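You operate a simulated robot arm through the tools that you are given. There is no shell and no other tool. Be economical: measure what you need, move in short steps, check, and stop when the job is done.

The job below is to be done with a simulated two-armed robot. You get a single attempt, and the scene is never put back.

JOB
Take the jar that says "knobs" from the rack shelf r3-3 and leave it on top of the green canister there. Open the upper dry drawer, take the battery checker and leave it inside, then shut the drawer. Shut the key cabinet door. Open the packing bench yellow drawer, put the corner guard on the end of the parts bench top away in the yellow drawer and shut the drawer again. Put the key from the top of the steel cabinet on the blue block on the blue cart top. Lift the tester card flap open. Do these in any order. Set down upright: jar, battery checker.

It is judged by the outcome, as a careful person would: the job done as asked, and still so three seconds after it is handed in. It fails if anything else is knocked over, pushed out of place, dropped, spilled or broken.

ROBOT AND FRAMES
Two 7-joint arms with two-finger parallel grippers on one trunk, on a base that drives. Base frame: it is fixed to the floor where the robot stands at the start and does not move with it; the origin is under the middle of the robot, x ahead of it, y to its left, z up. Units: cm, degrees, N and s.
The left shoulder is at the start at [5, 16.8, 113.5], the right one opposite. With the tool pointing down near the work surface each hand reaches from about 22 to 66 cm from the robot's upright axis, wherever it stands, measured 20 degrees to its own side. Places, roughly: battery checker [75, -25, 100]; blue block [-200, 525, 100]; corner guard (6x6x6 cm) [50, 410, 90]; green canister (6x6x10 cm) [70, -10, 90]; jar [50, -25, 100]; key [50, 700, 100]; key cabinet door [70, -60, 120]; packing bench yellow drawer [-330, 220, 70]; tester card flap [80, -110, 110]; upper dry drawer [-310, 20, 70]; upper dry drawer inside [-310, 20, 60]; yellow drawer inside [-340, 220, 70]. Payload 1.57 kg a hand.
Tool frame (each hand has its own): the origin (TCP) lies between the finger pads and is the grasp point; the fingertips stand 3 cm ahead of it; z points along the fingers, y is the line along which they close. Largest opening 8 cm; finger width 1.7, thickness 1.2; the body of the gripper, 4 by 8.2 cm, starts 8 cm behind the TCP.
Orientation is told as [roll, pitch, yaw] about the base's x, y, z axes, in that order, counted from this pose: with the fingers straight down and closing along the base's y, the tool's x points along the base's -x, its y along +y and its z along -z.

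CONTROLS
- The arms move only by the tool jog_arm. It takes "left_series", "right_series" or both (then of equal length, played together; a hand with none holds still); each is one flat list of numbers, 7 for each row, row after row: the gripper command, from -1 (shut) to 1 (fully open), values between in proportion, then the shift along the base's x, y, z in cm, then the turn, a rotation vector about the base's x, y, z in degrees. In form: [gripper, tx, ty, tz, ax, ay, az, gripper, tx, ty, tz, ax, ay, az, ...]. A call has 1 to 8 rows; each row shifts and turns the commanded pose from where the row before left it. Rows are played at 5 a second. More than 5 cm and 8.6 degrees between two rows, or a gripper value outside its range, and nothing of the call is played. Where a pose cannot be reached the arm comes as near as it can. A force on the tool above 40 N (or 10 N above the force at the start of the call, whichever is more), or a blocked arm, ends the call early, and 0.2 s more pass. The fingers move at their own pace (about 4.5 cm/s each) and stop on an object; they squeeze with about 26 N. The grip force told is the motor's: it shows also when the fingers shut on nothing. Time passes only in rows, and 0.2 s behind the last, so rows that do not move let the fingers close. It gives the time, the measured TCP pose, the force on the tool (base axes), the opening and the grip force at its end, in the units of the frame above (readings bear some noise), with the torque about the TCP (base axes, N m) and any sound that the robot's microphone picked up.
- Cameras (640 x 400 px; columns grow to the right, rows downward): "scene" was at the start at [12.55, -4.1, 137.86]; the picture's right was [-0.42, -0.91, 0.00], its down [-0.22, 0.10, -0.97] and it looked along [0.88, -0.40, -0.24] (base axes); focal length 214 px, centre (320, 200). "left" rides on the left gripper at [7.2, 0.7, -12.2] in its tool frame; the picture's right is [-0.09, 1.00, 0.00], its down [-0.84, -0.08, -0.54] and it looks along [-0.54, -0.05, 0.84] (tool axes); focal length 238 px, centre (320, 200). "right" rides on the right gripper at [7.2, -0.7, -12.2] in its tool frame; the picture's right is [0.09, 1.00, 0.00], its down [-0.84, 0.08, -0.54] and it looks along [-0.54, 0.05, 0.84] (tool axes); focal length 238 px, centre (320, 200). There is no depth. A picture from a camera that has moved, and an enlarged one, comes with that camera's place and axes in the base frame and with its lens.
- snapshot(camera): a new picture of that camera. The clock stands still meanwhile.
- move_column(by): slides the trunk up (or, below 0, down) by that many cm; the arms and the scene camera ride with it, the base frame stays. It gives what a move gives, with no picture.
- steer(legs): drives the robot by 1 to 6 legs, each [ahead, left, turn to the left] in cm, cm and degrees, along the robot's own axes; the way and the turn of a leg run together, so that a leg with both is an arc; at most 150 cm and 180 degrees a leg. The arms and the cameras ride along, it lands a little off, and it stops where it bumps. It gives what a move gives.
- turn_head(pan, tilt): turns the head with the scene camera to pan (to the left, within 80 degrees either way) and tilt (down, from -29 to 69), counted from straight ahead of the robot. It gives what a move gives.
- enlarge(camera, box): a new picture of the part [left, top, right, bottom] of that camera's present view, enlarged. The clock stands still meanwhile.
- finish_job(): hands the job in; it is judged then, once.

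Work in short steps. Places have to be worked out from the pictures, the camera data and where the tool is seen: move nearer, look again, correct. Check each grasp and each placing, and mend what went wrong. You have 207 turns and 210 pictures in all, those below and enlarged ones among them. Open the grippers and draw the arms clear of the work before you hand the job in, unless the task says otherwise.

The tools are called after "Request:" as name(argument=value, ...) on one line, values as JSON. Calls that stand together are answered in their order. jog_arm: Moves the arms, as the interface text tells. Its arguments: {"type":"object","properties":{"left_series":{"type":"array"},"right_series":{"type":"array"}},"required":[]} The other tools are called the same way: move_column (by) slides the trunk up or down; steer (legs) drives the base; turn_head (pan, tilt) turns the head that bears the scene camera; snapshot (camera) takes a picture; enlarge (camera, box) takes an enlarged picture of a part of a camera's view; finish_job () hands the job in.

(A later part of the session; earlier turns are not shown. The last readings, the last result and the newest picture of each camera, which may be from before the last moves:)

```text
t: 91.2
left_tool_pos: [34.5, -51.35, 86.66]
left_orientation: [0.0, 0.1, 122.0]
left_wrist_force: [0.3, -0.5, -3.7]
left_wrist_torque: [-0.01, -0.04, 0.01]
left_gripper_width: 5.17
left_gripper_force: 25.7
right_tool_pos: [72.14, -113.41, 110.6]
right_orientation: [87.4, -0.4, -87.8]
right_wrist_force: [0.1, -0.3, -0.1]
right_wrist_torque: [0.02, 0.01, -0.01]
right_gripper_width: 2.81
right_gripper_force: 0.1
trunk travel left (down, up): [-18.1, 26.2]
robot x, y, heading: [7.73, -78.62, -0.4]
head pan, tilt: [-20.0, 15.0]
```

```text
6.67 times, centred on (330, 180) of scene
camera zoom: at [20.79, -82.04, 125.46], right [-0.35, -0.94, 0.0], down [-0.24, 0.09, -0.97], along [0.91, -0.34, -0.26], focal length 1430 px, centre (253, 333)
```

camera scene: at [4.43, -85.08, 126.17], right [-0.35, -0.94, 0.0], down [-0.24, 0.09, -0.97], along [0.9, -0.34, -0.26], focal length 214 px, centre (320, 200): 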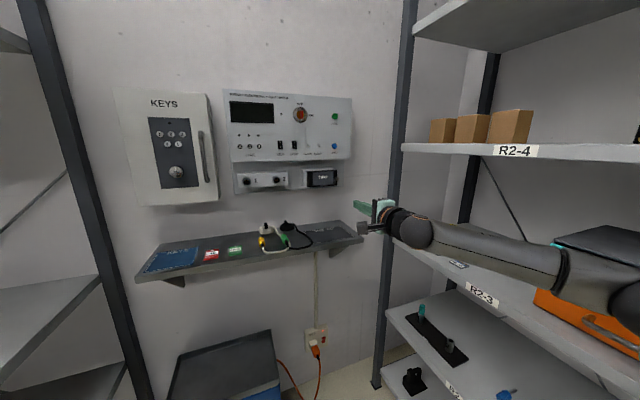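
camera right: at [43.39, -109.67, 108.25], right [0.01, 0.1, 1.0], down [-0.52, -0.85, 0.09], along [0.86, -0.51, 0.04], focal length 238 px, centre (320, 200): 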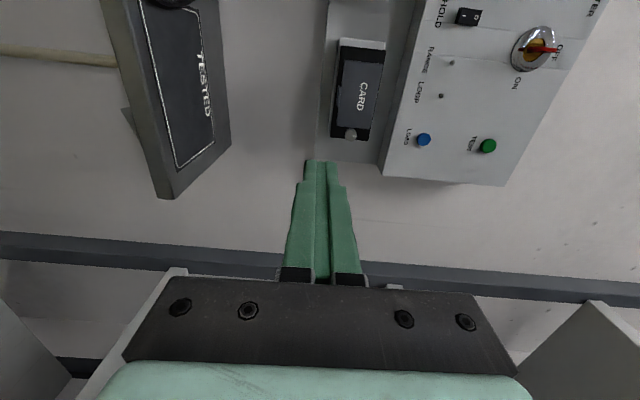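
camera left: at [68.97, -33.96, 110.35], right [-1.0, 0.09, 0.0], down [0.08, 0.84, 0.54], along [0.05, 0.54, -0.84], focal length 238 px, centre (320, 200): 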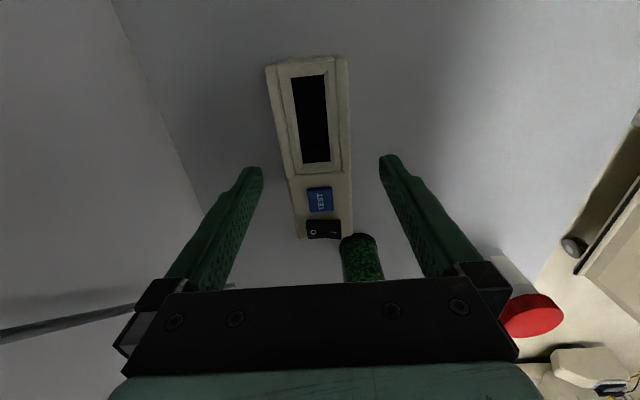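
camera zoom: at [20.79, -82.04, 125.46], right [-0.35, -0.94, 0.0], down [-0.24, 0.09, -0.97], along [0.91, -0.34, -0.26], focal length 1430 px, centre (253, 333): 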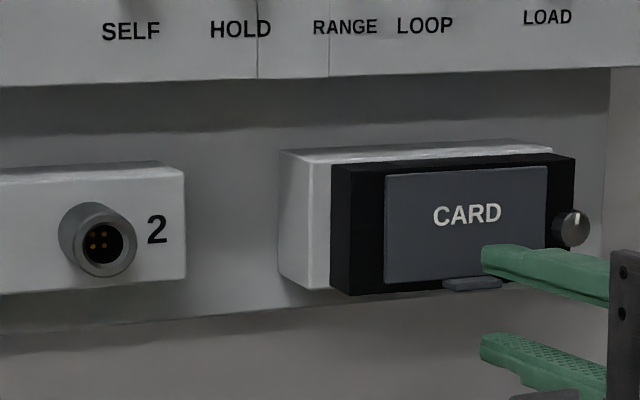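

The lip lies between the two fingers. I advance until the upper finger touches the plate.

Request:
jog_arm(right_series=[-0.3, 1, 0, 0, 0, 0, 0, -0.3, 1, 0, 0.1, 0, 0, 0, -0.3, 0.5, 0, 0, 0, 0, 0])

Request:
enlarge(camera="right", box=[240, 80, 400, 200])

Request:
enlarge(camera="scene", box=[290, 150, 370, 210])

```text
t: 92.0
left_tool_pos: [34.44, -51.29, 86.65]
left_orientation: [-0.1, 0.1, 122.0]
left_wrist_force: [-0.1, -0.6, -3.7]
left_wrist_torque: [-0.02, -0.02, 0.03]
left_gripper_width: 5.19
left_gripper_force: 25.9
right_tool_pos: [74.67, -113.51, 110.99]
right_orientation: [87.4, -0.5, -87.9]
right_wrist_force: [0.4, 0.1, 0.0]
right_wrist_torque: [0.03, 0.0, 0.05]
right_gripper_width: 2.77
right_gripper_force: 0.1
trunk travel left (down, up): [-18.1, 26.2]
robot x, y, heading: [8.01, -79.02, -0.2]
head pan, tilt: [-20.0, 15.0]
```

```text
3.33 times, centred on (320, 140) of right
camera zoom: at [62.23, -106.83, 110.77], right [0.04, 0.1, 0.99], down [-0.51, -0.86, 0.11], along [0.86, -0.51, 0.02], focal length 794 px, centre (320, 400)
```

zoom: 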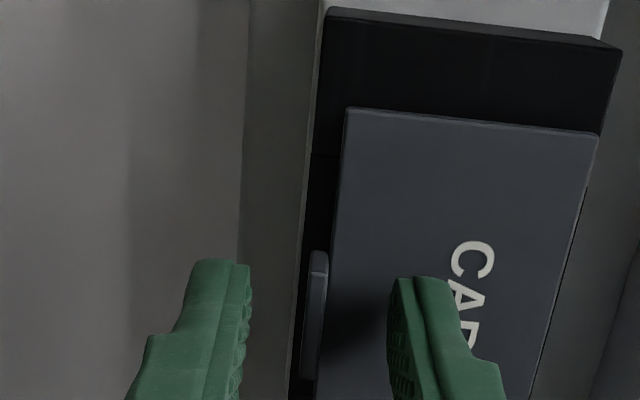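

```text
6.67 times, centred on (330, 180) of scene
camera zoom: at [20.8, -82.03, 125.46], right [-0.35, -0.94, 0.0], down [-0.24, 0.09, -0.97], along [0.91, -0.34, -0.26], focal length 1430 px, centre (253, 333)
```

zoom: 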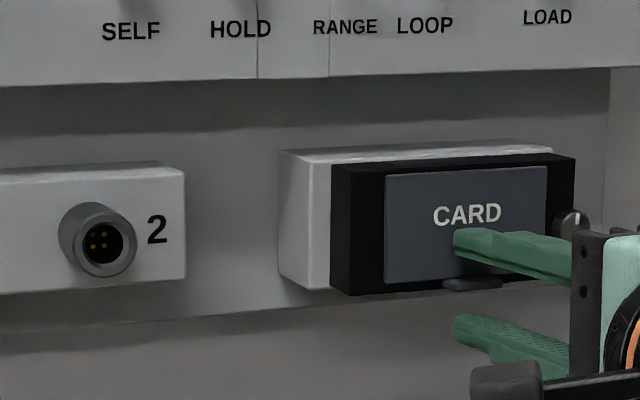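

Not touching yet; advance a bit more in 0.4 cm steps.

Request:
jog_arm(right_series=[-0.3, 0.4, 0, 0, 0, 0, 0, -0.3, 0.4, 0, 0, 0, 0, 0, -0.3, 0.4, 0, 0, 0, 0, 0])

Request:
enlarge(camera="right", box=[240, 80, 400, 200])

```text
t: 92.8
left_tool_pos: [34.28, -51.36, 86.7]
left_orientation: [-0.3, 0.3, 121.9]
left_wrist_force: [0.8, 0.3, -3.2]
left_wrist_torque: [-0.02, -0.02, -0.01]
left_gripper_width: 5.18
left_gripper_force: 26.2
right_tool_pos: [75.32, -113.51, 111.0]
right_orientation: [87.8, -0.3, -87.8]
right_wrist_force: [-38.2, 0.3, -4.8]
right_wrist_torque: [-0.03, -0.57, -0.24]
right_gripper_width: 2.26
right_gripper_force: 0.0
trunk travel left (down, up): [-18.1, 26.2]
robot x, y, heading: [7.64, -78.48, -0.6]
head pan, tilt: [-20.0, 15.0]
```

```text
3.33 times, centred on (320, 140) of right
camera zoom: at [62.86, -106.88, 110.91], right [0.04, 0.1, 0.99], down [-0.51, -0.86, 0.11], along [0.86, -0.51, 0.02], focal length 794 px, centre (320, 400)
```

zoom: 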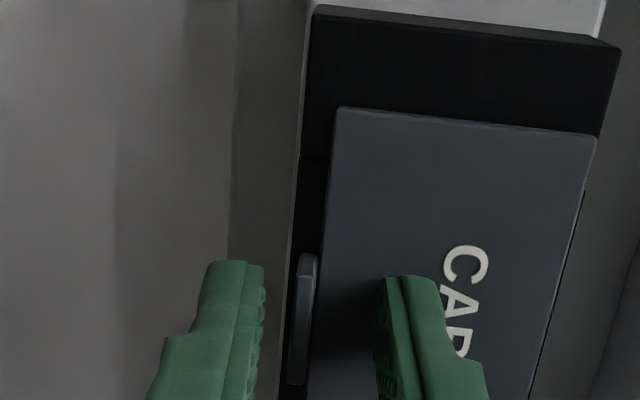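

Plate contact at tip x≈78.3. I back off 0.3 cm, close on the lip.

Request:
jog_arm(right_series=[-0.3, -0.4, 0, 0, 0, 0, 0, -1, 0, 0, 0, 0, 0, 0, -1, 0, 0, 0, 0, 0, 0, -1, 0, 0, 0, 0, 0, 0])

Request:
enlarge(camera="right", box=[240, 80, 400, 200])

Request:
enlarge(camera="scene", box=[290, 150, 370, 210])

```text
t: 93.8
left_tool_pos: [34.29, -51.27, 86.66]
left_orientation: [-0.2, 0.2, 122.0]
left_wrist_force: [-0.1, 0.2, -2.8]
left_wrist_torque: [-0.01, -0.01, -0.02]
left_gripper_width: 5.21
left_gripper_force: 25.5
right_tool_pos: [75.27, -113.59, 110.65]
right_orientation: [87.4, -0.3, -87.9]
right_wrist_force: [-18.8, -0.1, -0.1]
right_wrist_torque: [0.22, -0.17, -0.15]
right_gripper_width: 0.37
right_gripper_force: 24.7
trunk travel left (down, up): [-18.1, 26.2]
robot x, y, heading: [7.87, -78.94, -0.4]
head pan, tilt: [-20.0, 15.0]
```

```text
3.33 times, centred on (320, 140) of right
camera zoom: at [62.84, -106.87, 110.67], right [0.04, 0.1, 0.99], down [-0.51, -0.86, 0.11], along [0.86, -0.51, 0.01], focal length 794 px, centre (320, 400)
```

zoom: 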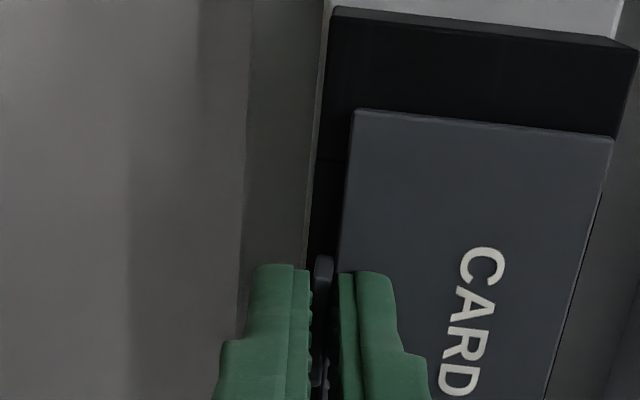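

```text
6.67 times, centred on (330, 180) of scene
camera zoom: at [20.54, -82.05, 125.48], right [-0.35, -0.94, 0.0], down [-0.24, 0.09, -0.97], along [0.91, -0.34, -0.26], focal length 1430 px, centre (253, 333)
```

zoom: 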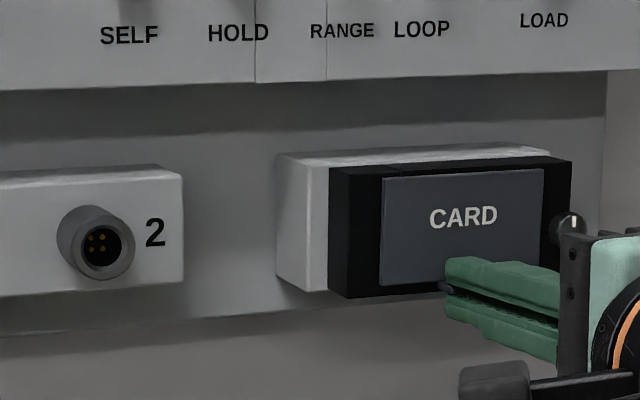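

Pinched (0.37 cm). I pull the lip along its arc about the top hinge, rotating the hand with it.

Request:
jog_arm(right_series=[-1, -0.66, 0, 0.44, 0, 7.5, 0, -1, -0.6, 0, 0.52, 0, 7.5, 0, -1, -0.53, 0, 0.6, 0, 7.5, 0])

Request:
enlarge(camera="scene", box=[290, 150, 370, 210])

```text
t: 94.6
left_tool_pos: [34.57, -51.31, 86.74]
left_orientation: [-0.1, 0.2, 122.0]
left_wrist_force: [-0.1, 0.3, -2.5]
left_wrist_torque: [0.01, -0.01, 0.01]
left_gripper_width: 5.2
left_gripper_force: 26.3
right_tool_pos: [73.78, -113.45, 112.22]
right_orientation: [64.8, 0.3, -87.9]
right_wrist_force: [-5.2, 7.1, -5.5]
right_wrist_torque: [0.01, 0.0, -0.65]
right_gripper_width: 0.43
right_gripper_force: 25.5
trunk travel left (down, up): [-18.1, 26.2]
robot x, y, heading: [7.97, -78.5, -0.2]
head pan, tilt: [-20.0, 15.0]
```

```text
6.67 times, centred on (330, 180) of scene
camera zoom: at [20.76, -81.97, 125.46], right [-0.35, -0.94, 0.0], down [-0.24, 0.09, -0.97], along [0.91, -0.34, -0.26], focal length 1430 px, centre (253, 333)
```

zoom: 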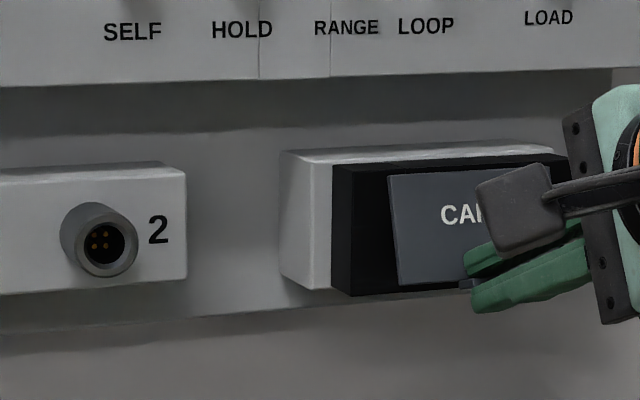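

The flap is opening. Continue along the arc.

Request:
jog_arm(right_series=[-1, -0.49, 0, 0.66, 0, 8, 0, -1, -0.39, 0, 0.72, 0, 8, 0, -1, -0.28, 0, 0.77, 0, 8, 0, -1, -0.17, 0, 0.8, 0, 8, 0, -1, -0.06, 0, 0.82, 0, 8, 0])

Request:
enlarge(camera="scene", box=[280, 120, 400, 210])

Request:
snapshot(camera="right")

```text
t: 95.6
left_tool_pos: [34.66, -51.3, 86.75]
left_orientation: [-0.1, 0.0, 122.2]
left_wrist_force: [-0.2, -0.3, -2.6]
left_wrist_torque: [0.0, -0.01, -0.01]
left_gripper_width: 5.19
left_gripper_force: 25.7
right_tool_pos: [72.18, -113.76, 115.0]
right_orientation: [41.6, 1.3, -85.5]
right_wrist_force: [15.0, 3.6, 7.8]
right_wrist_torque: [0.54, -0.29, -0.07]
right_gripper_width: 0.44
right_gripper_force: 24.8
right hand out of reach, approached as far as the arm can: row 3, 4, 5
trunk travel left (down, up): [-18.1, 26.2]
robot x, y, heading: [8.09, -78.43, -0.1]
head pan, tilt: [-20.0, 15.0]
stopped in row 5 (right hand): the force on the tool passed its limit at 63 N (the readings are from after the stop); the commanded pose is now the measured one
```

```text
4.44 times, centred on (340, 165) of scene
camera zoom: at [20.94, -82.06, 125.46], right [-0.35, -0.94, 0.0], down [-0.24, 0.09, -0.97], along [0.91, -0.33, -0.26], focal length 953 px, centre (231, 356)
```

zoom: 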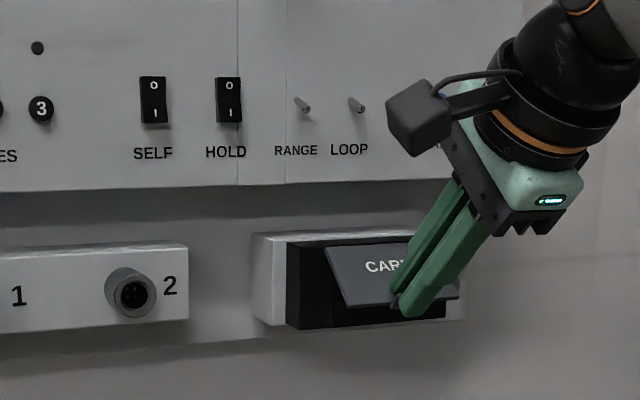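

```text
106 pictures are left
camera right: at [63.05, -107.4, 123.97], right [0.74, 0.14, 0.66], down [-0.23, -0.87, 0.44], along [0.64, -0.48, -0.61], focal length 238 px, centre (320, 200)
```

right: 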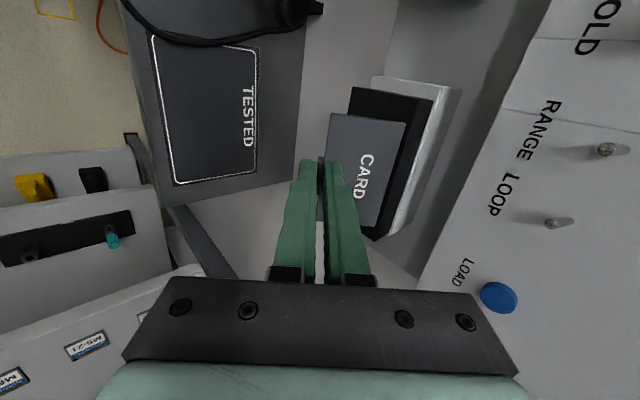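

The flap is about 45° open. I loosen the pinch slightly and lift further so the lower finger carries the lip up.

Request:
jog_arm(right_series=[-0.8, 0, 0, 0.3, 0, 0, 0, -0.8, -0.3, 0, 1, 0, 0, 0, -0.8, -0.4, 0, 1, 0, 0, 0, -0.8, -0.4, 0, 1, 0, 0, 0])

Request:
enlarge(camera="scene", box=[280, 120, 400, 210])

```text
t: 96.6
left_tool_pos: [34.37, -51.41, 86.71]
left_orientation: [-0.1, 0.2, 122.2]
left_wrist_force: [-0.5, 1.3, -4.3]
left_wrist_torque: [0.0, 0.01, -0.01]
left_gripper_width: 5.19
left_gripper_force: 26.4
right_tool_pos: [70.1, -115.61, 117.74]
right_orientation: [41.1, 1.1, -85.7]
right_wrist_force: [0.1, -0.7, 0.5]
right_wrist_torque: [0.01, -0.01, -0.02]
right_gripper_width: 0.8
right_gripper_force: 0.0
right hand out of reach, approached as far as the arm can: row 2, 4
trunk travel left (down, up): [-18.1, 26.2]
robot x, y, heading: [7.85, -78.34, -0.3]
head pan, tilt: [-20.0, 15.0]
```

```text
4.44 times, centred on (340, 165) of scene
camera zoom: at [20.83, -82.04, 125.46], right [-0.35, -0.94, 0.0], down [-0.24, 0.09, -0.97], along [0.91, -0.34, -0.26], focal length 953 px, centre (231, 356)
```

zoom: 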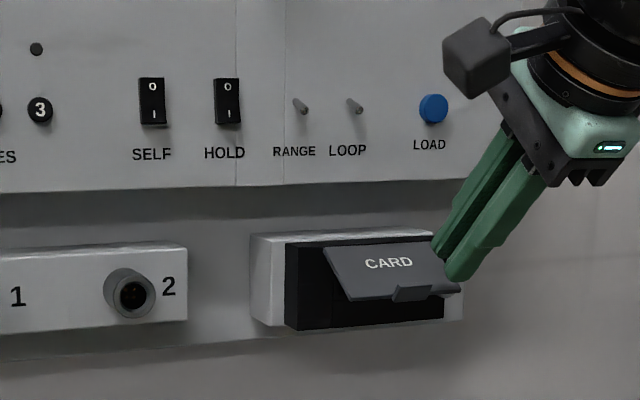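

The hinge has friction: the flap stays ~45° open after the hand slipped off. I back off, turn the hand horizontal again below it, then lift it from underneath.

Request:
jog_arm(right_series=[-1, -3, 0.5, 0, 0, 0, 0, -1, -2, 0.5, -1, 0, -7.7, 0, -1, 0, 0.5, -1.5, 0, -7.7, 0, -1, 0, 0.5, -2, 0, -7.7, 0, -1, 0, 0, -2, 0, -7.7, 0, -1, 0, 0, -2, 0, -7.7, 0, -1, 0, 0, -1, 0, -7.7, 0])

Request:
enlarge(camera="scene", box=[270, 120, 410, 225])

```text
t: 98.2
left_tool_pos: [34.38, -51.24, 86.64]
left_orientation: [-0.2, 0.0, 122.1]
left_wrist_force: [0.1, -0.1, -2.8]
left_wrist_torque: [-0.03, 0.02, 0.0]
left_gripper_width: 5.16
left_gripper_force: 25.8
right_tool_pos: [65.38, -113.54, 108.22]
right_orientation: [87.2, -2.3, -86.1]
right_wrist_force: [-0.2, -1.2, 0.1]
right_wrist_torque: [0.01, -0.02, 0.02]
right_gripper_width: 0.0
right_gripper_force: 21.5
trunk travel left (down, up): [-18.1, 26.2]
robot x, y, heading: [8.04, -78.47, -0.3]
head pan, tilt: [-20.0, 15.0]
```

```text
3.81 times, centred on (340, 172) of scene
camera zoom: at [20.84, -82.04, 125.46], right [-0.35, -0.94, 0.0], down [-0.24, 0.09, -0.97], along [0.91, -0.34, -0.26], focal length 817 px, centre (244, 305)
```

zoom: 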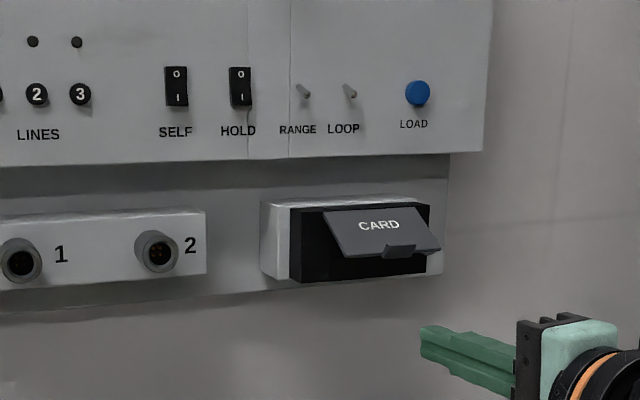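

Good view: flap ~50° open. I advance 8 cm beneath it and then raise.

Request:
jog_arm(right_series=[-1, 4, 0, 0, 0, 0, 0, -1, 4.2, 0, 0.3, 0, 0, 0, -1, 0, 0, 1.5, 0, 0, 0, -1, 0, 0, 1.5, 0, 0, 0, -1, 0, 0, 1.5, 0, 0, 0, -1, 0, 0, 1.5, 0, 0, 0])

Request:
enlarge(camera="scene", box=[270, 120, 410, 225])

```text
t: 99.6
left_tool_pos: [34.43, -51.33, 86.66]
left_orientation: [-0.1, 0.0, 122.0]
left_wrist_force: [0.9, -0.5, -3.4]
left_wrist_torque: [-0.01, 0.01, -0.03]
left_gripper_width: 5.18
left_gripper_force: 25.9
right_tool_pos: [73.4, -113.72, 114.67]
right_orientation: [87.2, -2.4, -86.3]
right_wrist_force: [0.1, 0.1, 0.2]
right_wrist_torque: [0.02, -0.01, -0.03]
right_gripper_width: 0.01
right_gripper_force: 22.0
trunk travel left (down, up): [-18.1, 26.2]
robot x, y, heading: [8.15, -78.58, -0.2]
head pan, tilt: [-20.0, 15.0]
```

```text
3.81 times, centred on (340, 172) of scene
camera zoom: at [20.82, -82.03, 125.46], right [-0.35, -0.94, 0.0], down [-0.24, 0.09, -0.97], along [0.91, -0.34, -0.26], focal length 817 px, centre (244, 305)
```

zoom: 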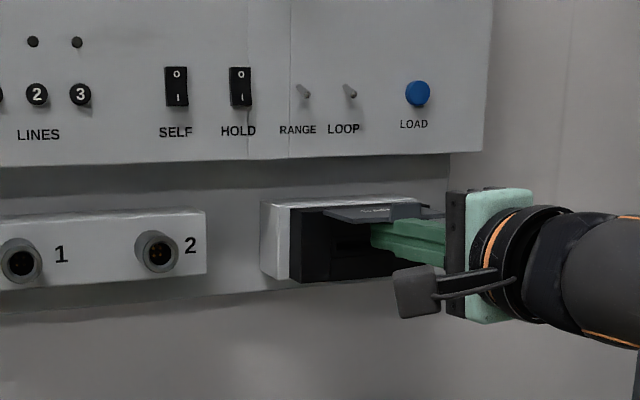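

Flap is nearly horizontal. Raise 2 cm more.

Request:
jog_arm(right_series=[-1, 0, 0, 1, 0, 0, 0, -1, 0, 0, 1, 0, 0, 0])

Request:
enlarge(camera="scene", box=[270, 120, 410, 225])

```text
t: 100.2
left_tool_pos: [34.44, -51.33, 86.67]
left_orientation: [0.0, 0.1, 122.0]
left_wrist_force: [-0.6, 0.6, -2.4]
left_wrist_torque: [-0.03, 0.0, -0.02]
left_gripper_width: 5.18
left_gripper_force: 26.1
right_tool_pos: [73.55, -113.57, 116.16]
right_orientation: [86.7, -2.4, -86.2]
right_wrist_force: [-8.1, 2.1, -9.3]
right_wrist_torque: [0.05, 0.27, 0.03]
right_gripper_width: 0.02
right_gripper_force: 20.9
trunk travel left (down, up): [-18.1, 26.2]
robot x, y, heading: [8.04, -78.31, -0.1]
head pan, tilt: [-20.0, 15.0]
```

```text
3.81 times, centred on (340, 172) of scene
camera zoom: at [20.82, -82.07, 125.43], right [-0.35, -0.94, 0.0], down [-0.24, 0.09, -0.97], along [0.91, -0.34, -0.26], focal length 817 px, centre (244, 305)
```

zoom: 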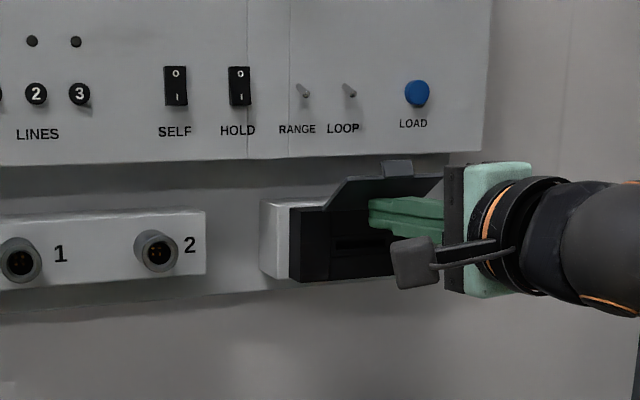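

The flap is opened past horizontal, to its stop. I lower slightly, withdraw and check that it stays.

Request:
jog_arm(right_series=[-1, 0, 0, -1.5, 0, 0, 0, -1, 0, 0, -1, 0, 0, 0, -1, -4.5, 0, 0, 0, 0, 0, -1, -4.5, 0, 0, 0, 0, 0])

Request:
steer(legs=[[-25, 0, 0]])

Request:
snapshot(camera="scene")

```text
t: 101.2
left_tool_pos: [34.42, -51.24, 86.68]
left_orientation: [-0.1, 0.1, 122.1]
left_wrist_force: [0.4, 0.1, -3.0]
left_wrist_torque: [0.0, 0.0, -0.03]
left_gripper_width: 5.17
left_gripper_force: 25.8
right_tool_pos: [64.56, -113.24, 113.84]
right_orientation: [87.2, -2.4, -86.2]
right_wrist_force: [-0.1, -0.1, 0.2]
right_wrist_torque: [0.0, 0.02, -0.01]
right_gripper_width: 0.03
right_gripper_force: 21.0
trunk travel left (down, up): [-18.1, 26.2]
robot x, y, heading: [8.37, -78.78, -0.3]
head pan, tilt: [-20.0, 15.0]
```

```text
t: 103.0
left_tool_pos: [9.37, -51.09, 86.66]
left_orientation: [-0.1, 0.0, 122.3]
left_wrist_force: [0.4, -1.6, -3.3]
left_wrist_torque: [0.0, -0.02, 0.0]
left_gripper_width: 5.17
left_gripper_force: 25.8
right_tool_pos: [39.61, -113.07, 113.87]
right_orientation: [87.2, -2.5, -86.2]
right_wrist_force: [-0.2, -0.2, 0.4]
right_wrist_torque: [0.0, 0.01, 0.02]
right_gripper_width: 0.01
right_gripper_force: 20.9
trunk travel left (down, up): [-18.1, 26.2]
robot x, y, heading: [-17.26, -78.37, -0.2]
head pan, tilt: [-20.0, 15.0]
```

```text
101 pictures are left
camera scene: at [-4.33, -81.9, 125.47], right [-0.35, -0.94, 0.0], down [-0.24, 0.09, -0.97], along [0.91, -0.33, -0.26], focal length 214 px, centre (320, 200)
```

scene: 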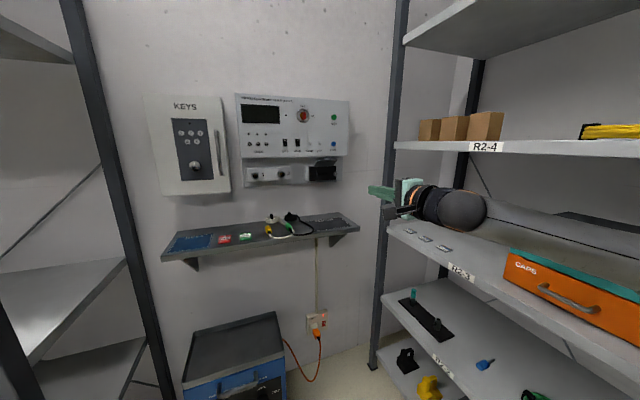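

Flap stays open and the key door is shut. Now I retract the right hand and prepare to turn to the drawers behind.

Request:
jog_arm(right_series=[-1, -4, 1, 0, 0, 0, 0, -1, -4, 1, 0, 0, 0, 0, -1, -4, 1, 0, 0, 0, 0, -1, -4, 1, 0, 0, 0, 0, -1, -4, 1, 0, 0, 0, 0])

Request:
turn_head(pan=80, tilt=20)

Request:
snapshot(camera="scene")

```text
t: 104.2
left_tool_pos: [9.29, -51.21, 86.62]
left_orientation: [-0.1, 0.0, 122.3]
left_wrist_force: [0.1, -0.1, -3.4]
left_wrist_torque: [-0.04, 0.0, -0.01]
left_gripper_width: 5.18
left_gripper_force: 26.5
right_tool_pos: [21.5, -108.86, 115.54]
right_orientation: [87.0, -2.4, -86.1]
right_wrist_force: [-0.6, -0.4, -0.3]
right_wrist_torque: [0.0, 0.02, 0.0]
right_gripper_width: 0.0
right_gripper_force: 20.7
right hand out of reach, approached as far as the arm can: row 5
trunk travel left (down, up): [-18.1, 26.2]
robot x, y, heading: [-17.21, -78.68, -0.0]
head pan, tilt: [-20.0, 15.0]
```

```text
t: 106.0
left_tool_pos: [9.25, -51.19, 86.59]
left_orientation: [-0.1, 0.2, 122.2]
left_wrist_force: [0.2, -0.1, -3.5]
left_wrist_torque: [0.0, 0.02, 0.02]
left_gripper_width: 5.18
left_gripper_force: 26.1
right_tool_pos: [21.68, -108.84, 115.59]
right_orientation: [87.1, -2.5, -86.2]
right_wrist_force: [-0.4, 0.3, -0.5]
right_wrist_torque: [-0.04, 0.01, 0.01]
right_gripper_width: 0.0
right_gripper_force: 21.2
trunk travel left (down, up): [-18.1, 26.2]
robot x, y, heading: [-16.87, -78.56, -0.1]
head pan, tilt: [80.0, 20.0]
```

```text
100 pictures are left
camera scene: at [-11.41, -69.5, 124.65], right [0.98, -0.18, 0.0], down [-0.06, -0.34, -0.94], along [0.17, 0.92, -0.34], focal length 214 px, centre (320, 200)
```

scene: 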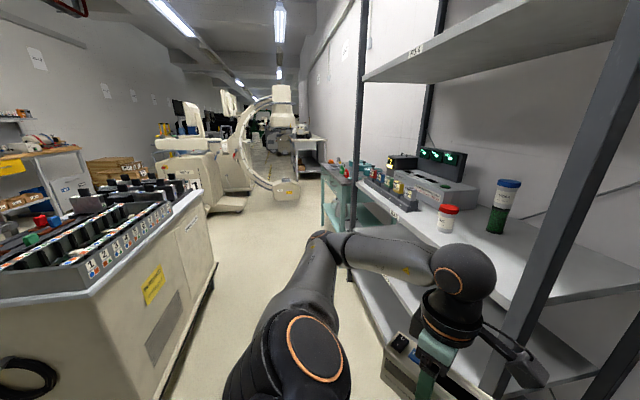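

A console stands at x≈−75, y>10. I turn the robot left 150° in place to look toward the drawers.

Request:
steer(legs=[[0, 0, 75], [0, 0, 75]])

Request:
turn_head(pan=0, tilt=15)

Request:
snapshot(camera="scene")

```text
t: 112.9
left_tool_pos: [-53.69, -89.21, 86.67]
left_orientation: [0.0, 0.1, -87.3]
left_wrist_force: [0.7, -0.1, -4.1]
left_wrist_torque: [0.0, 0.01, 0.0]
left_gripper_width: 5.18
left_gripper_force: 25.4
right_tool_pos: [-35.99, -32.84, 115.51]
right_orientation: [87.1, -2.4, 64.4]
right_wrist_force: [0.0, 0.0, 0.4]
right_wrist_torque: [-0.02, 0.0, 0.02]
right_gripper_width: 0.0
right_gripper_force: 20.8
trunk travel left (down, up): [-18.1, 26.2]
robot x, y, heading: [-17.11, -78.59, 149.9]
head pan, tilt: [80.0, 20.0]
```

```text
t: 114.4
left_tool_pos: [-53.62, -89.08, 86.7]
left_orientation: [-0.1, 0.1, -87.3]
left_wrist_force: [0.3, 0.2, -2.7]
left_wrist_torque: [-0.01, -0.02, 0.01]
left_gripper_width: 5.21
left_gripper_force: 26.4
right_tool_pos: [-35.89, -32.86, 115.52]
right_orientation: [87.1, -2.5, 64.4]
right_wrist_force: [-0.1, 0.1, -0.4]
right_wrist_torque: [0.04, 0.01, 0.04]
right_gripper_width: 0.01
right_gripper_force: 21.0
trunk travel left (down, up): [-18.1, 26.2]
robot x, y, heading: [-17.13, -78.57, 150.3]
head pan, tilt: [0.0, 15.0]
```

```text
99 pictures are left
camera scene: at [-28.69, -72.04, 125.46], right [0.5, 0.87, 0.0], down [0.23, -0.13, -0.97], along [-0.84, 0.48, -0.26], focal length 214 px, centre (320, 200)
```

scene: 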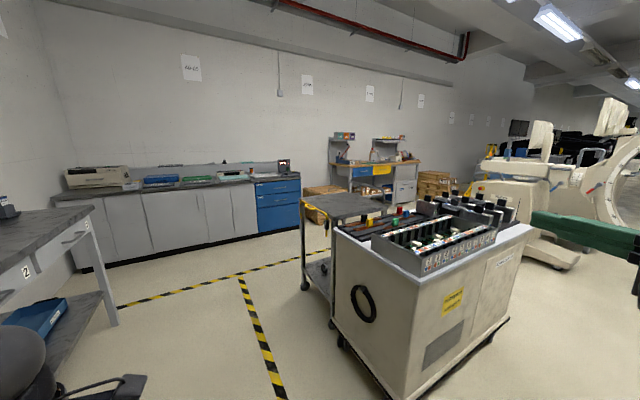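

I see a counter with blue drawers at the far wall and a packing bench further right. I enlarge both.

Request:
enlarge(camera="scene", box=[210, 110, 430, 250])

```text
2.86 times, centred on (320, 180) of scene
camera zoom: at [-28.69, -72.04, 125.46], right [0.5, 0.87, 0.0], down [0.23, -0.13, -0.97], along [-0.84, 0.48, -0.26], focal length 613 px, centre (320, 257)
```

zoom: 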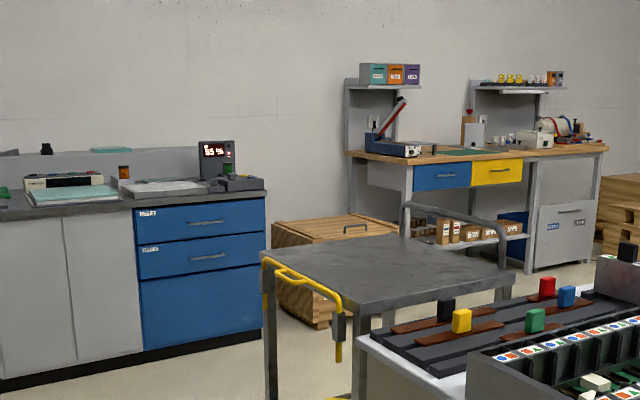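

The blue "dry" drawers' upper handle is about (−306, 25, 65). I turn to face −x and drive along y≈−62 to x≈−200.

Request:
steer(legs=[[0, 0, 30], [140, -15, 0], [40, 0, 0]])

Request:
turn_head(pan=-30, tilt=25)

Request:
snapshot(camera="scene")

```text
t: 125.1
left_tool_pos: [-225.72, -92.22, 86.63]
left_orientation: [-0.2, 0.0, -57.1]
left_wrist_force: [0.5, 0.3, -3.6]
left_wrist_torque: [0.02, 0.01, -0.02]
left_gripper_width: 5.18
left_gripper_force: 26.0
right_tool_pos: [-238.7, -34.59, 115.48]
right_orientation: [87.2, -2.4, 94.7]
right_wrist_force: [-0.1, 0.2, 0.2]
right_wrist_torque: [-0.01, 0.03, -0.04]
right_gripper_width: 0.02
right_gripper_force: 21.3
trunk travel left (down, up): [-18.1, 26.2]
robot x, y, heading: [-199.3, -64.52, -179.5]
head pan, tilt: [0.0, 15.0]
```

```text
t: 126.0
left_tool_pos: [-225.65, -92.31, 86.61]
left_orientation: [-0.2, 0.1, -57.0]
left_wrist_force: [0.4, -0.3, -3.4]
left_wrist_torque: [-0.02, 0.01, 0.0]
left_gripper_width: 5.22
left_gripper_force: 26.2
right_tool_pos: [-238.76, -34.74, 115.56]
right_orientation: [87.1, -2.5, 94.6]
right_wrist_force: [0.2, -0.2, 0.1]
right_wrist_torque: [-0.01, 0.01, -0.02]
right_gripper_width: 0.0
right_gripper_force: 21.4
trunk travel left (down, up): [-18.1, 26.2]
robot x, y, heading: [-199.36, -64.74, -179.9]
head pan, tilt: [-30.0, 25.0]
```

```text
97 pictures are left
camera scene: at [-211.5, -60.34, 123.84], right [0.49, 0.87, 0.0], down [0.37, -0.21, -0.91], along [-0.79, 0.45, -0.42], focal length 214 px, centre (320, 200)
```

scene: 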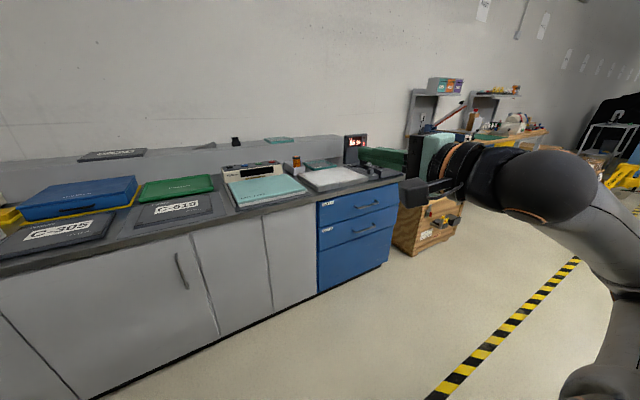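

Handle triangulates to about (−300, 22, 65.5). I drive to roughly (−225, −3), then lower the trunk by 18 cm.

Request:
steer(legs=[[26, 0, 0], [0, -62, 0]])

Request:
move_column(by=-17.5)

Request:
jog_arm(right_series=[-1, 0, 0, -4.5, 0, 0, 0, -1, 0, 0, -4.5, 0, 0, 0, -1, 0, 0, -4.5, 0, 0, 0, -1, 0, 0, -4.5, 0, 0, 0, -1, 0, 0, -4.5, 0, 0, 0, -1, 0, 0, -4.5, 0, 0, 0, -1, 0, 0, -4.5, 0, 0, 0])

Request:
snapshot(camera="scene")

```text
t: 133.3
left_tool_pos: [-252.11, -32.43, 86.65]
left_orientation: [0.0, 0.1, -56.8]
left_wrist_force: [-0.6, -0.4, -2.7]
left_wrist_torque: [0.0, 0.04, 0.02]
left_gripper_width: 5.17
left_gripper_force: 26.4
right_tool_pos: [-265.33, 25.23, 115.53]
right_orientation: [87.1, -2.4, 94.9]
right_wrist_force: [-0.2, 0.8, -0.8]
right_wrist_torque: [0.01, 0.01, -0.01]
right_gripper_width: 0.0
right_gripper_force: 21.5
trunk travel left (down, up): [-18.1, 26.2]
robot x, y, heading: [-226.25, -4.34, -179.4]
head pan, tilt: [-30.0, 25.0]
```

```text
t: 135.2
left_tool_pos: [-252.12, -32.24, 69.22]
left_orientation: [-0.1, 0.1, -56.8]
left_wrist_force: [-0.9, -0.5, -3.4]
left_wrist_torque: [0.0, -0.04, 0.0]
left_gripper_width: 5.2
left_gripper_force: 25.6
right_tool_pos: [-265.45, 25.25, 98.1]
right_orientation: [87.1, -2.4, 94.9]
right_wrist_force: [0.4, -0.9, -1.2]
right_wrist_torque: [-0.02, 0.0, -0.02]
right_gripper_width: 0.0
right_gripper_force: 21.3
trunk travel left (down, up): [-0.6, 43.7]
robot x, y, heading: [-226.03, -4.41, -179.3]
head pan, tilt: [-30.0, 25.0]
```

```text
t: 136.8
left_tool_pos: [-251.94, -32.28, 69.09]
left_orientation: [0.0, 0.2, -56.8]
left_wrist_force: [1.3, 0.0, -2.7]
left_wrist_torque: [0.04, 0.02, 0.02]
left_gripper_width: 5.18
left_gripper_force: 26.2
right_tool_pos: [-270.33, 28.67, 69.57]
right_orientation: [87.1, -2.4, 94.9]
right_wrist_force: [-0.3, -0.8, 0.7]
right_wrist_torque: [0.01, 0.02, 0.03]
right_gripper_width: 0.0
right_gripper_force: 21.3
right hand out of reach, approached as far as the arm can: row 1, 2, 3, 4
trunk travel left (down, up): [-0.6, 43.7]
robot x, y, heading: [-226.04, -4.53, -179.4]
head pan, tilt: [-30.0, 25.0]
```

```text
96 pictures are left
camera scene: at [-238.09, -0.31, 106.34], right [0.49, 0.87, 0.0], down [0.37, -0.21, -0.91], along [-0.79, 0.44, -0.42], focal length 214 px, centre (320, 200)
```

scene: 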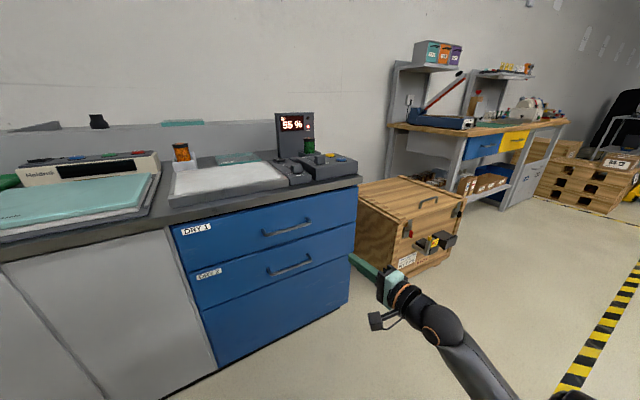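

DRY 1's handle bar runs y 12–30 at z≈65.8, x≈−300. I align the right hand (y 21.5, z 65.8) with fingers open, closing vertically.

Request:
jog_arm(right_series=[0.2, 0, -3.5, -2, 0, 0, 0, 0.2, 0, -3.6, -1.8, 0, 0, -2, 0.2, 0, 0, 0, 0, 0, -2.5])

Request:
snapshot(camera="right")

```text
t: 137.6
left_tool_pos: [-252.19, -32.27, 69.54]
left_orientation: [0.0, 0.0, -56.9]
left_wrist_force: [0.7, 0.1, -2.5]
left_wrist_torque: [0.01, 0.03, -0.01]
left_gripper_width: 5.19
left_gripper_force: 26.3
right_tool_pos: [-270.44, 21.81, 65.64]
right_orientation: [86.0, -5.4, 91.6]
right_wrist_force: [-0.7, 0.7, 0.6]
right_wrist_torque: [-0.02, -0.03, 0.01]
right_gripper_width: 4.79
right_gripper_force: 0.0
trunk travel left (down, up): [-0.6, 43.7]
robot x, y, heading: [-226.05, -4.51, -179.0]
head pan, tilt: [-30.0, 25.0]
```

```text
95 pictures are left
camera right: at [-258.04, 14.86, 65.25], right [-0.06, -0.19, 0.98], down [0.51, 0.84, 0.19], along [-0.86, 0.52, 0.04], focal length 238 px, centre (320, 200)
```

right: 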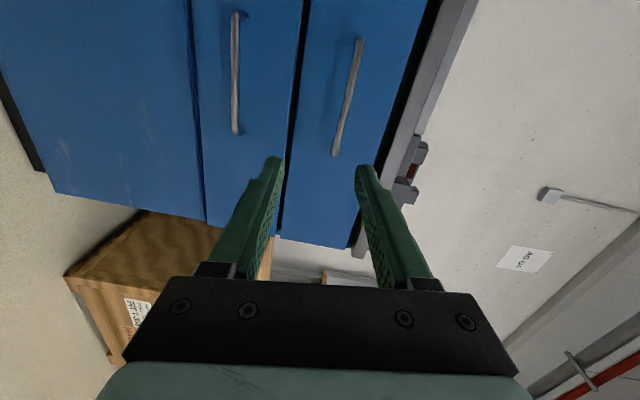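

Combining both views, the bar is about (−296, 20, 67.8). I raise 2 cm and drive ahead 15 cm, then look again.

Request:
jog_arm(right_series=[0.2, 0, -1, 2.1, 0, 0, 0])

Request:
steer(legs=[[15, 0, 0]])

Request:
snapshot(camera="right")

Request:
snapshot(camera="scene")

```text
t: 138.0
left_tool_pos: [-252.24, -32.43, 69.73]
left_orientation: [0.2, 0.2, -56.8]
left_wrist_force: [-0.2, -0.4, -2.5]
left_wrist_torque: [-0.02, 0.01, 0.02]
left_gripper_width: 5.21
left_gripper_force: 25.8
right_tool_pos: [-269.76, 20.8, 66.28]
right_orientation: [82.8, -8.8, 93.3]
right_wrist_force: [0.2, 0.4, -0.2]
right_wrist_torque: [0.01, -0.01, 0.01]
right_gripper_width: 4.8
right_gripper_force: 0.0
trunk travel left (down, up): [-0.6, 43.7]
robot x, y, heading: [-226.08, -4.54, -179.6]
head pan, tilt: [-30.0, 25.0]
```

```text
t: 139.4
left_tool_pos: [-266.82, -32.9, 69.88]
left_orientation: [0.3, 0.4, -56.6]
left_wrist_force: [0.2, 0.7, -3.6]
left_wrist_torque: [0.05, -0.02, -0.04]
left_gripper_width: 5.17
left_gripper_force: 25.8
right_tool_pos: [-284.71, 20.37, 66.42]
right_orientation: [83.0, -8.5, 93.4]
right_wrist_force: [-1.0, -0.5, -0.2]
right_wrist_torque: [-0.01, 0.01, -0.04]
right_gripper_width: 4.78
right_gripper_force: 0.0
trunk travel left (down, up): [-0.6, 43.7]
robot x, y, heading: [-241.13, -4.58, -179.2]
head pan, tilt: [-30.0, 25.0]
```

```text
94 pictures are left
camera right: at [-272.06, 13.76, 66.25], right [-0.11, -0.25, 0.96], down [0.48, 0.84, 0.27], along [-0.87, 0.49, 0.03], focal length 238 px, centre (320, 200)
```

right: 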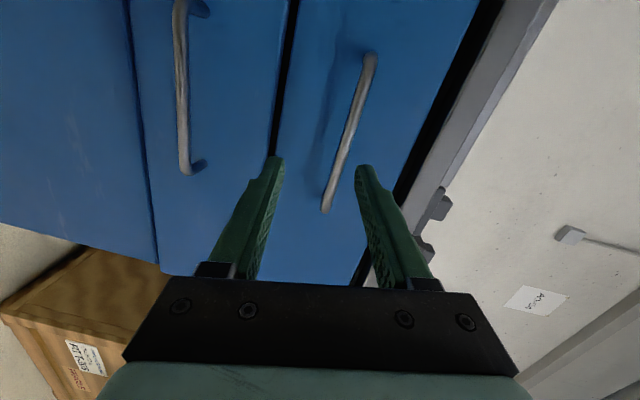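

```text
93 pictures are left
camera scene: at [-253.18, -1.03, 107.24], right [0.49, 0.87, 0.01], down [0.37, -0.2, -0.91], along [-0.79, 0.44, -0.42], focal length 214 px, centre (320, 200)
```

scene: 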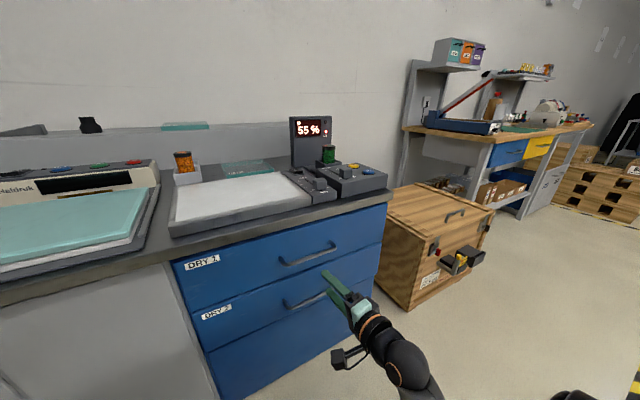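

The readings suggest the trunk got lifted slightly (arm maybe touching the robot's own base). I look at the right arm posture.

Request:
turn_head(pan=-65, tilt=55)

Request:
snapshot(camera="scene")

```text
t: 140.4
left_tool_pos: [-267.14, -33.09, 69.53]
left_orientation: [0.7, 0.4, -56.7]
left_wrist_force: [0.0, 0.0, -2.7]
left_wrist_torque: [0.02, -0.02, -0.02]
left_gripper_width: 5.19
left_gripper_force: 25.6
right_tool_pos: [-284.93, 20.14, 65.69]
right_orientation: [81.7, -8.9, 93.6]
right_wrist_force: [-0.3, -0.3, -0.1]
right_wrist_torque: [-0.01, 0.01, 0.01]
right_gripper_width: 4.79
right_gripper_force: 0.0
trunk travel left (down, up): [-0.6, 43.7]
robot x, y, heading: [-240.58, -4.65, -179.1]
head pan, tilt: [-65.0, 55.0]
```

```text
92 pictures are left
camera scene: at [-248.69, 0.56, 102.92], right [0.9, 0.44, 0.01], down [0.36, -0.73, -0.58], along [-0.24, 0.53, -0.81], focal length 214 px, centre (320, 200)
```

scene: 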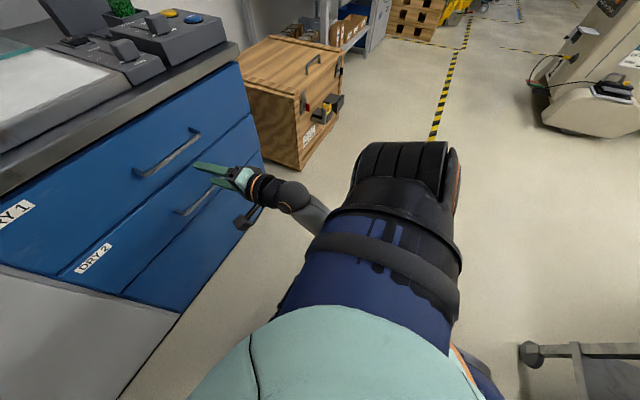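

The upper arm hangs straight down, elbow near the base. I raise the trunk 14 cm and then lower the hand to z≈67.8 by the arm.

Request:
move_column(by=14)

Request:
jog_arm(right_series=[0.2, 0, 0, -3, 0, 0, 0, 0.2, 0, 0, -3, 0, 0, 0, 0.2, 0, 0, -3, 0, 0, 0, 0.2, 0, 0, -2.5, 0, 0, 0])

Request:
turn_head(pan=-40, tilt=40)

Request:
snapshot(camera="scene")

Request:
snapshot(camera="right")

```text
t: 142.1
left_tool_pos: [-266.69, -32.52, 83.1]
left_orientation: [-0.1, 0.1, -56.6]
left_wrist_force: [0.3, 0.8, -3.5]
left_wrist_torque: [0.02, 0.0, 0.0]
left_gripper_width: 5.18
left_gripper_force: 26.1
right_tool_pos: [-284.49, 20.43, 79.46]
right_orientation: [83.2, -8.2, 93.3]
right_wrist_force: [0.5, 0.2, -0.4]
right_wrist_torque: [0.01, -0.03, -0.02]
right_gripper_width: 4.77
right_gripper_force: 0.0
trunk travel left (down, up): [-14.6, 29.7]
robot x, y, heading: [-240.93, -4.78, -179.2]
head pan, tilt: [-65.0, 55.0]
```

```text
t: 143.1
left_tool_pos: [-266.71, -32.6, 83.19]
left_orientation: [-0.2, 0.1, -56.6]
left_wrist_force: [0.1, -0.4, -3.0]
left_wrist_torque: [0.01, 0.02, 0.02]
left_gripper_width: 5.18
left_gripper_force: 25.8
right_tool_pos: [-284.25, 20.52, 68.13]
right_orientation: [83.3, -8.3, 93.3]
right_wrist_force: [0.3, 0.2, 0.3]
right_wrist_torque: [0.01, 0.0, -0.02]
right_gripper_width: 4.78
right_gripper_force: 0.1
trunk travel left (down, up): [-14.6, 29.7]
robot x, y, heading: [-240.82, -4.7, -179.1]
head pan, tilt: [-65.0, 55.0]
```

```text
t: 144.0
left_tool_pos: [-266.71, -32.58, 83.25]
left_orientation: [-0.1, 0.1, -56.6]
left_wrist_force: [-0.1, 0.3, -3.2]
left_wrist_torque: [-0.01, 0.08, 0.0]
left_gripper_width: 5.17
left_gripper_force: 26.3
right_tool_pos: [-284.29, 20.44, 68.04]
right_orientation: [83.2, -8.4, 93.3]
right_wrist_force: [-0.3, -0.1, -0.1]
right_wrist_torque: [0.0, 0.0, 0.01]
right_gripper_width: 4.81
right_gripper_force: 0.1
trunk travel left (down, up): [-14.6, 29.7]
robot x, y, heading: [-240.99, -4.57, -179.2]
head pan, tilt: [-40.0, 40.0]
```

```text
91 pictures are left
camera scene: at [-251.41, 0.32, 118.0], right [0.63, 0.78, 0.0], down [0.5, -0.41, -0.77], along [-0.59, 0.48, -0.64], focal length 214 px, centre (320, 200)
```

scene: 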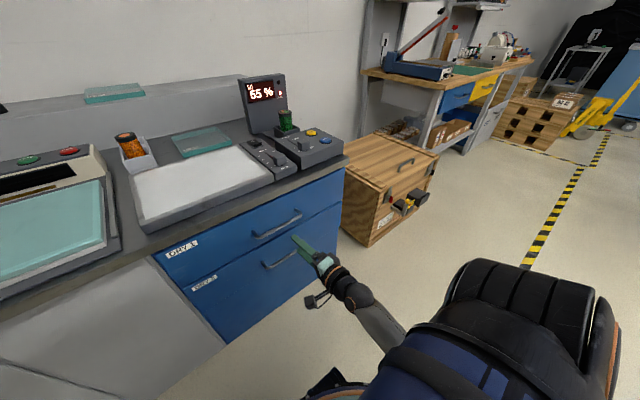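

```text
90 pictures are left
camera right: at [-271.73, 13.92, 67.88], right [-0.1, -0.24, 0.97], down [0.48, 0.84, 0.26], along [-0.87, 0.49, 0.03], focal length 238 px, centre (320, 200)
```

right: 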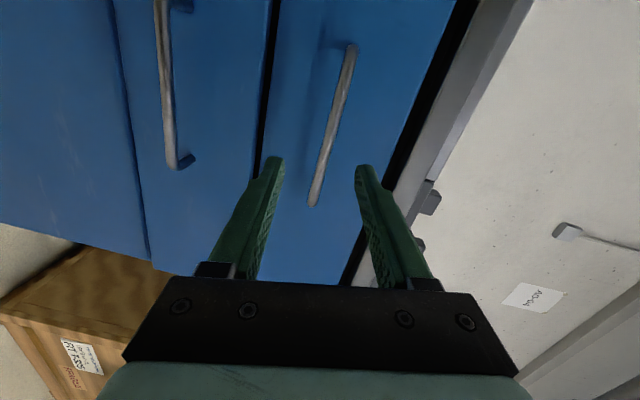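

Robot is level again; bar at about (−296, 19.5, 67.9), right between the fingers. I advance 10.8 cm by the arm and close.

Request:
jog_arm(right_series=[0.2, -3, -0.2, 0, 0, 0, 0, 0.2, -3, -0.2, 0, 0, 0, 0, 0.2, -2.8, -0.2, 0, 0, 0, 0, 0.2, -2, 0, 0, 0, 0, 0, -1, 0, 0, 0, 0, 0, 0, -1, 0, 0, 0, 0, 0, 0, -1, 0, 0, 0, 0, 0, 0])

Request:
snapshot(camera="right")

```text
t: 145.6
left_tool_pos: [-266.77, -32.64, 83.04]
left_orientation: [-0.1, 0.1, -56.6]
left_wrist_force: [0.3, -0.2, -3.5]
left_wrist_torque: [0.02, -0.02, 0.0]
left_gripper_width: 5.16
left_gripper_force: 26.0
right_tool_pos: [-295.37, 20.24, 67.8]
right_orientation: [83.1, -8.1, 93.2]
right_wrist_force: [-0.5, 0.7, -6.2]
right_wrist_torque: [-0.28, -0.05, -0.17]
right_gripper_width: 1.44
right_gripper_force: 21.1
trunk travel left (down, up): [-14.6, 29.7]
robot x, y, heading: [-241.12, -4.42, -179.3]
head pan, tilt: [-40.0, 40.0]
```

```text
89 pictures are left
camera right: at [-282.72, 13.63, 67.7], right [-0.11, -0.24, 0.97], down [0.48, 0.84, 0.26], along [-0.87, 0.49, 0.02], focal length 238 px, centre (320, 200)
```

right: 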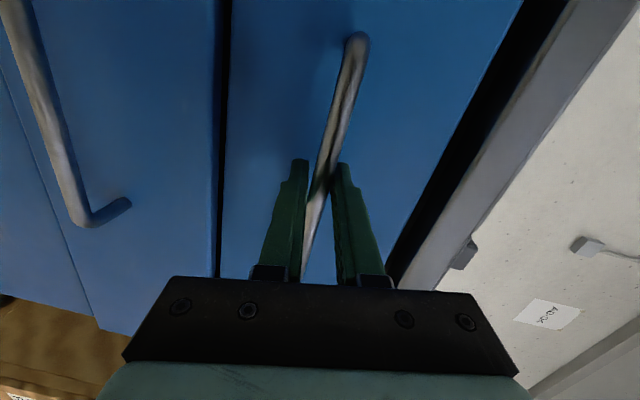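

The handle is gripped (1.4 cm). I pull the drawer open by driving back 24 cm.

Request:
steer(legs=[[-24, 0, 0]])

Request:
snapshot(camera="scene")

```text
t: 147.3
left_tool_pos: [-243.27, -32.13, 83.18]
left_orientation: [0.1, 0.1, -56.9]
left_wrist_force: [0.3, -0.4, -4.1]
left_wrist_torque: [0.01, 0.02, 0.0]
left_gripper_width: 5.17
left_gripper_force: 26.1
right_tool_pos: [-271.35, 20.12, 67.8]
right_orientation: [82.8, -8.1, 93.8]
right_wrist_force: [-0.9, -27.5, -10.9]
right_wrist_torque: [-0.61, -0.06, -0.18]
right_gripper_width: 1.44
right_gripper_force: 30.3
trunk travel left (down, up): [-14.6, 29.7]
robot x, y, heading: [-217.37, -4.15, -179.6]
head pan, tilt: [-40.0, 40.0]
```

```text
88 pictures are left
camera scene: at [-227.71, 0.58, 118.0], right [0.64, 0.77, 0.0], down [0.5, -0.41, -0.77], along [-0.59, 0.49, -0.64], focal length 214 px, centre (320, 200)
```

scene: 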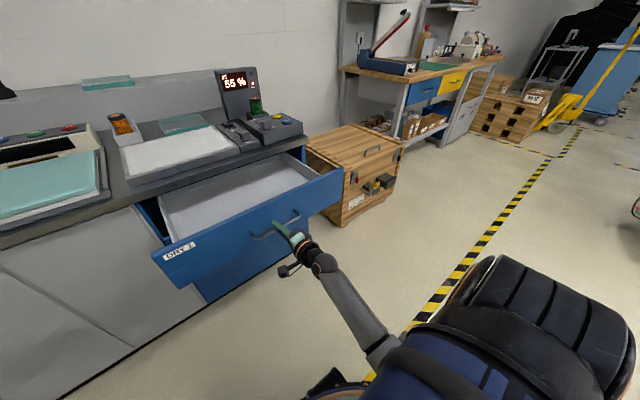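

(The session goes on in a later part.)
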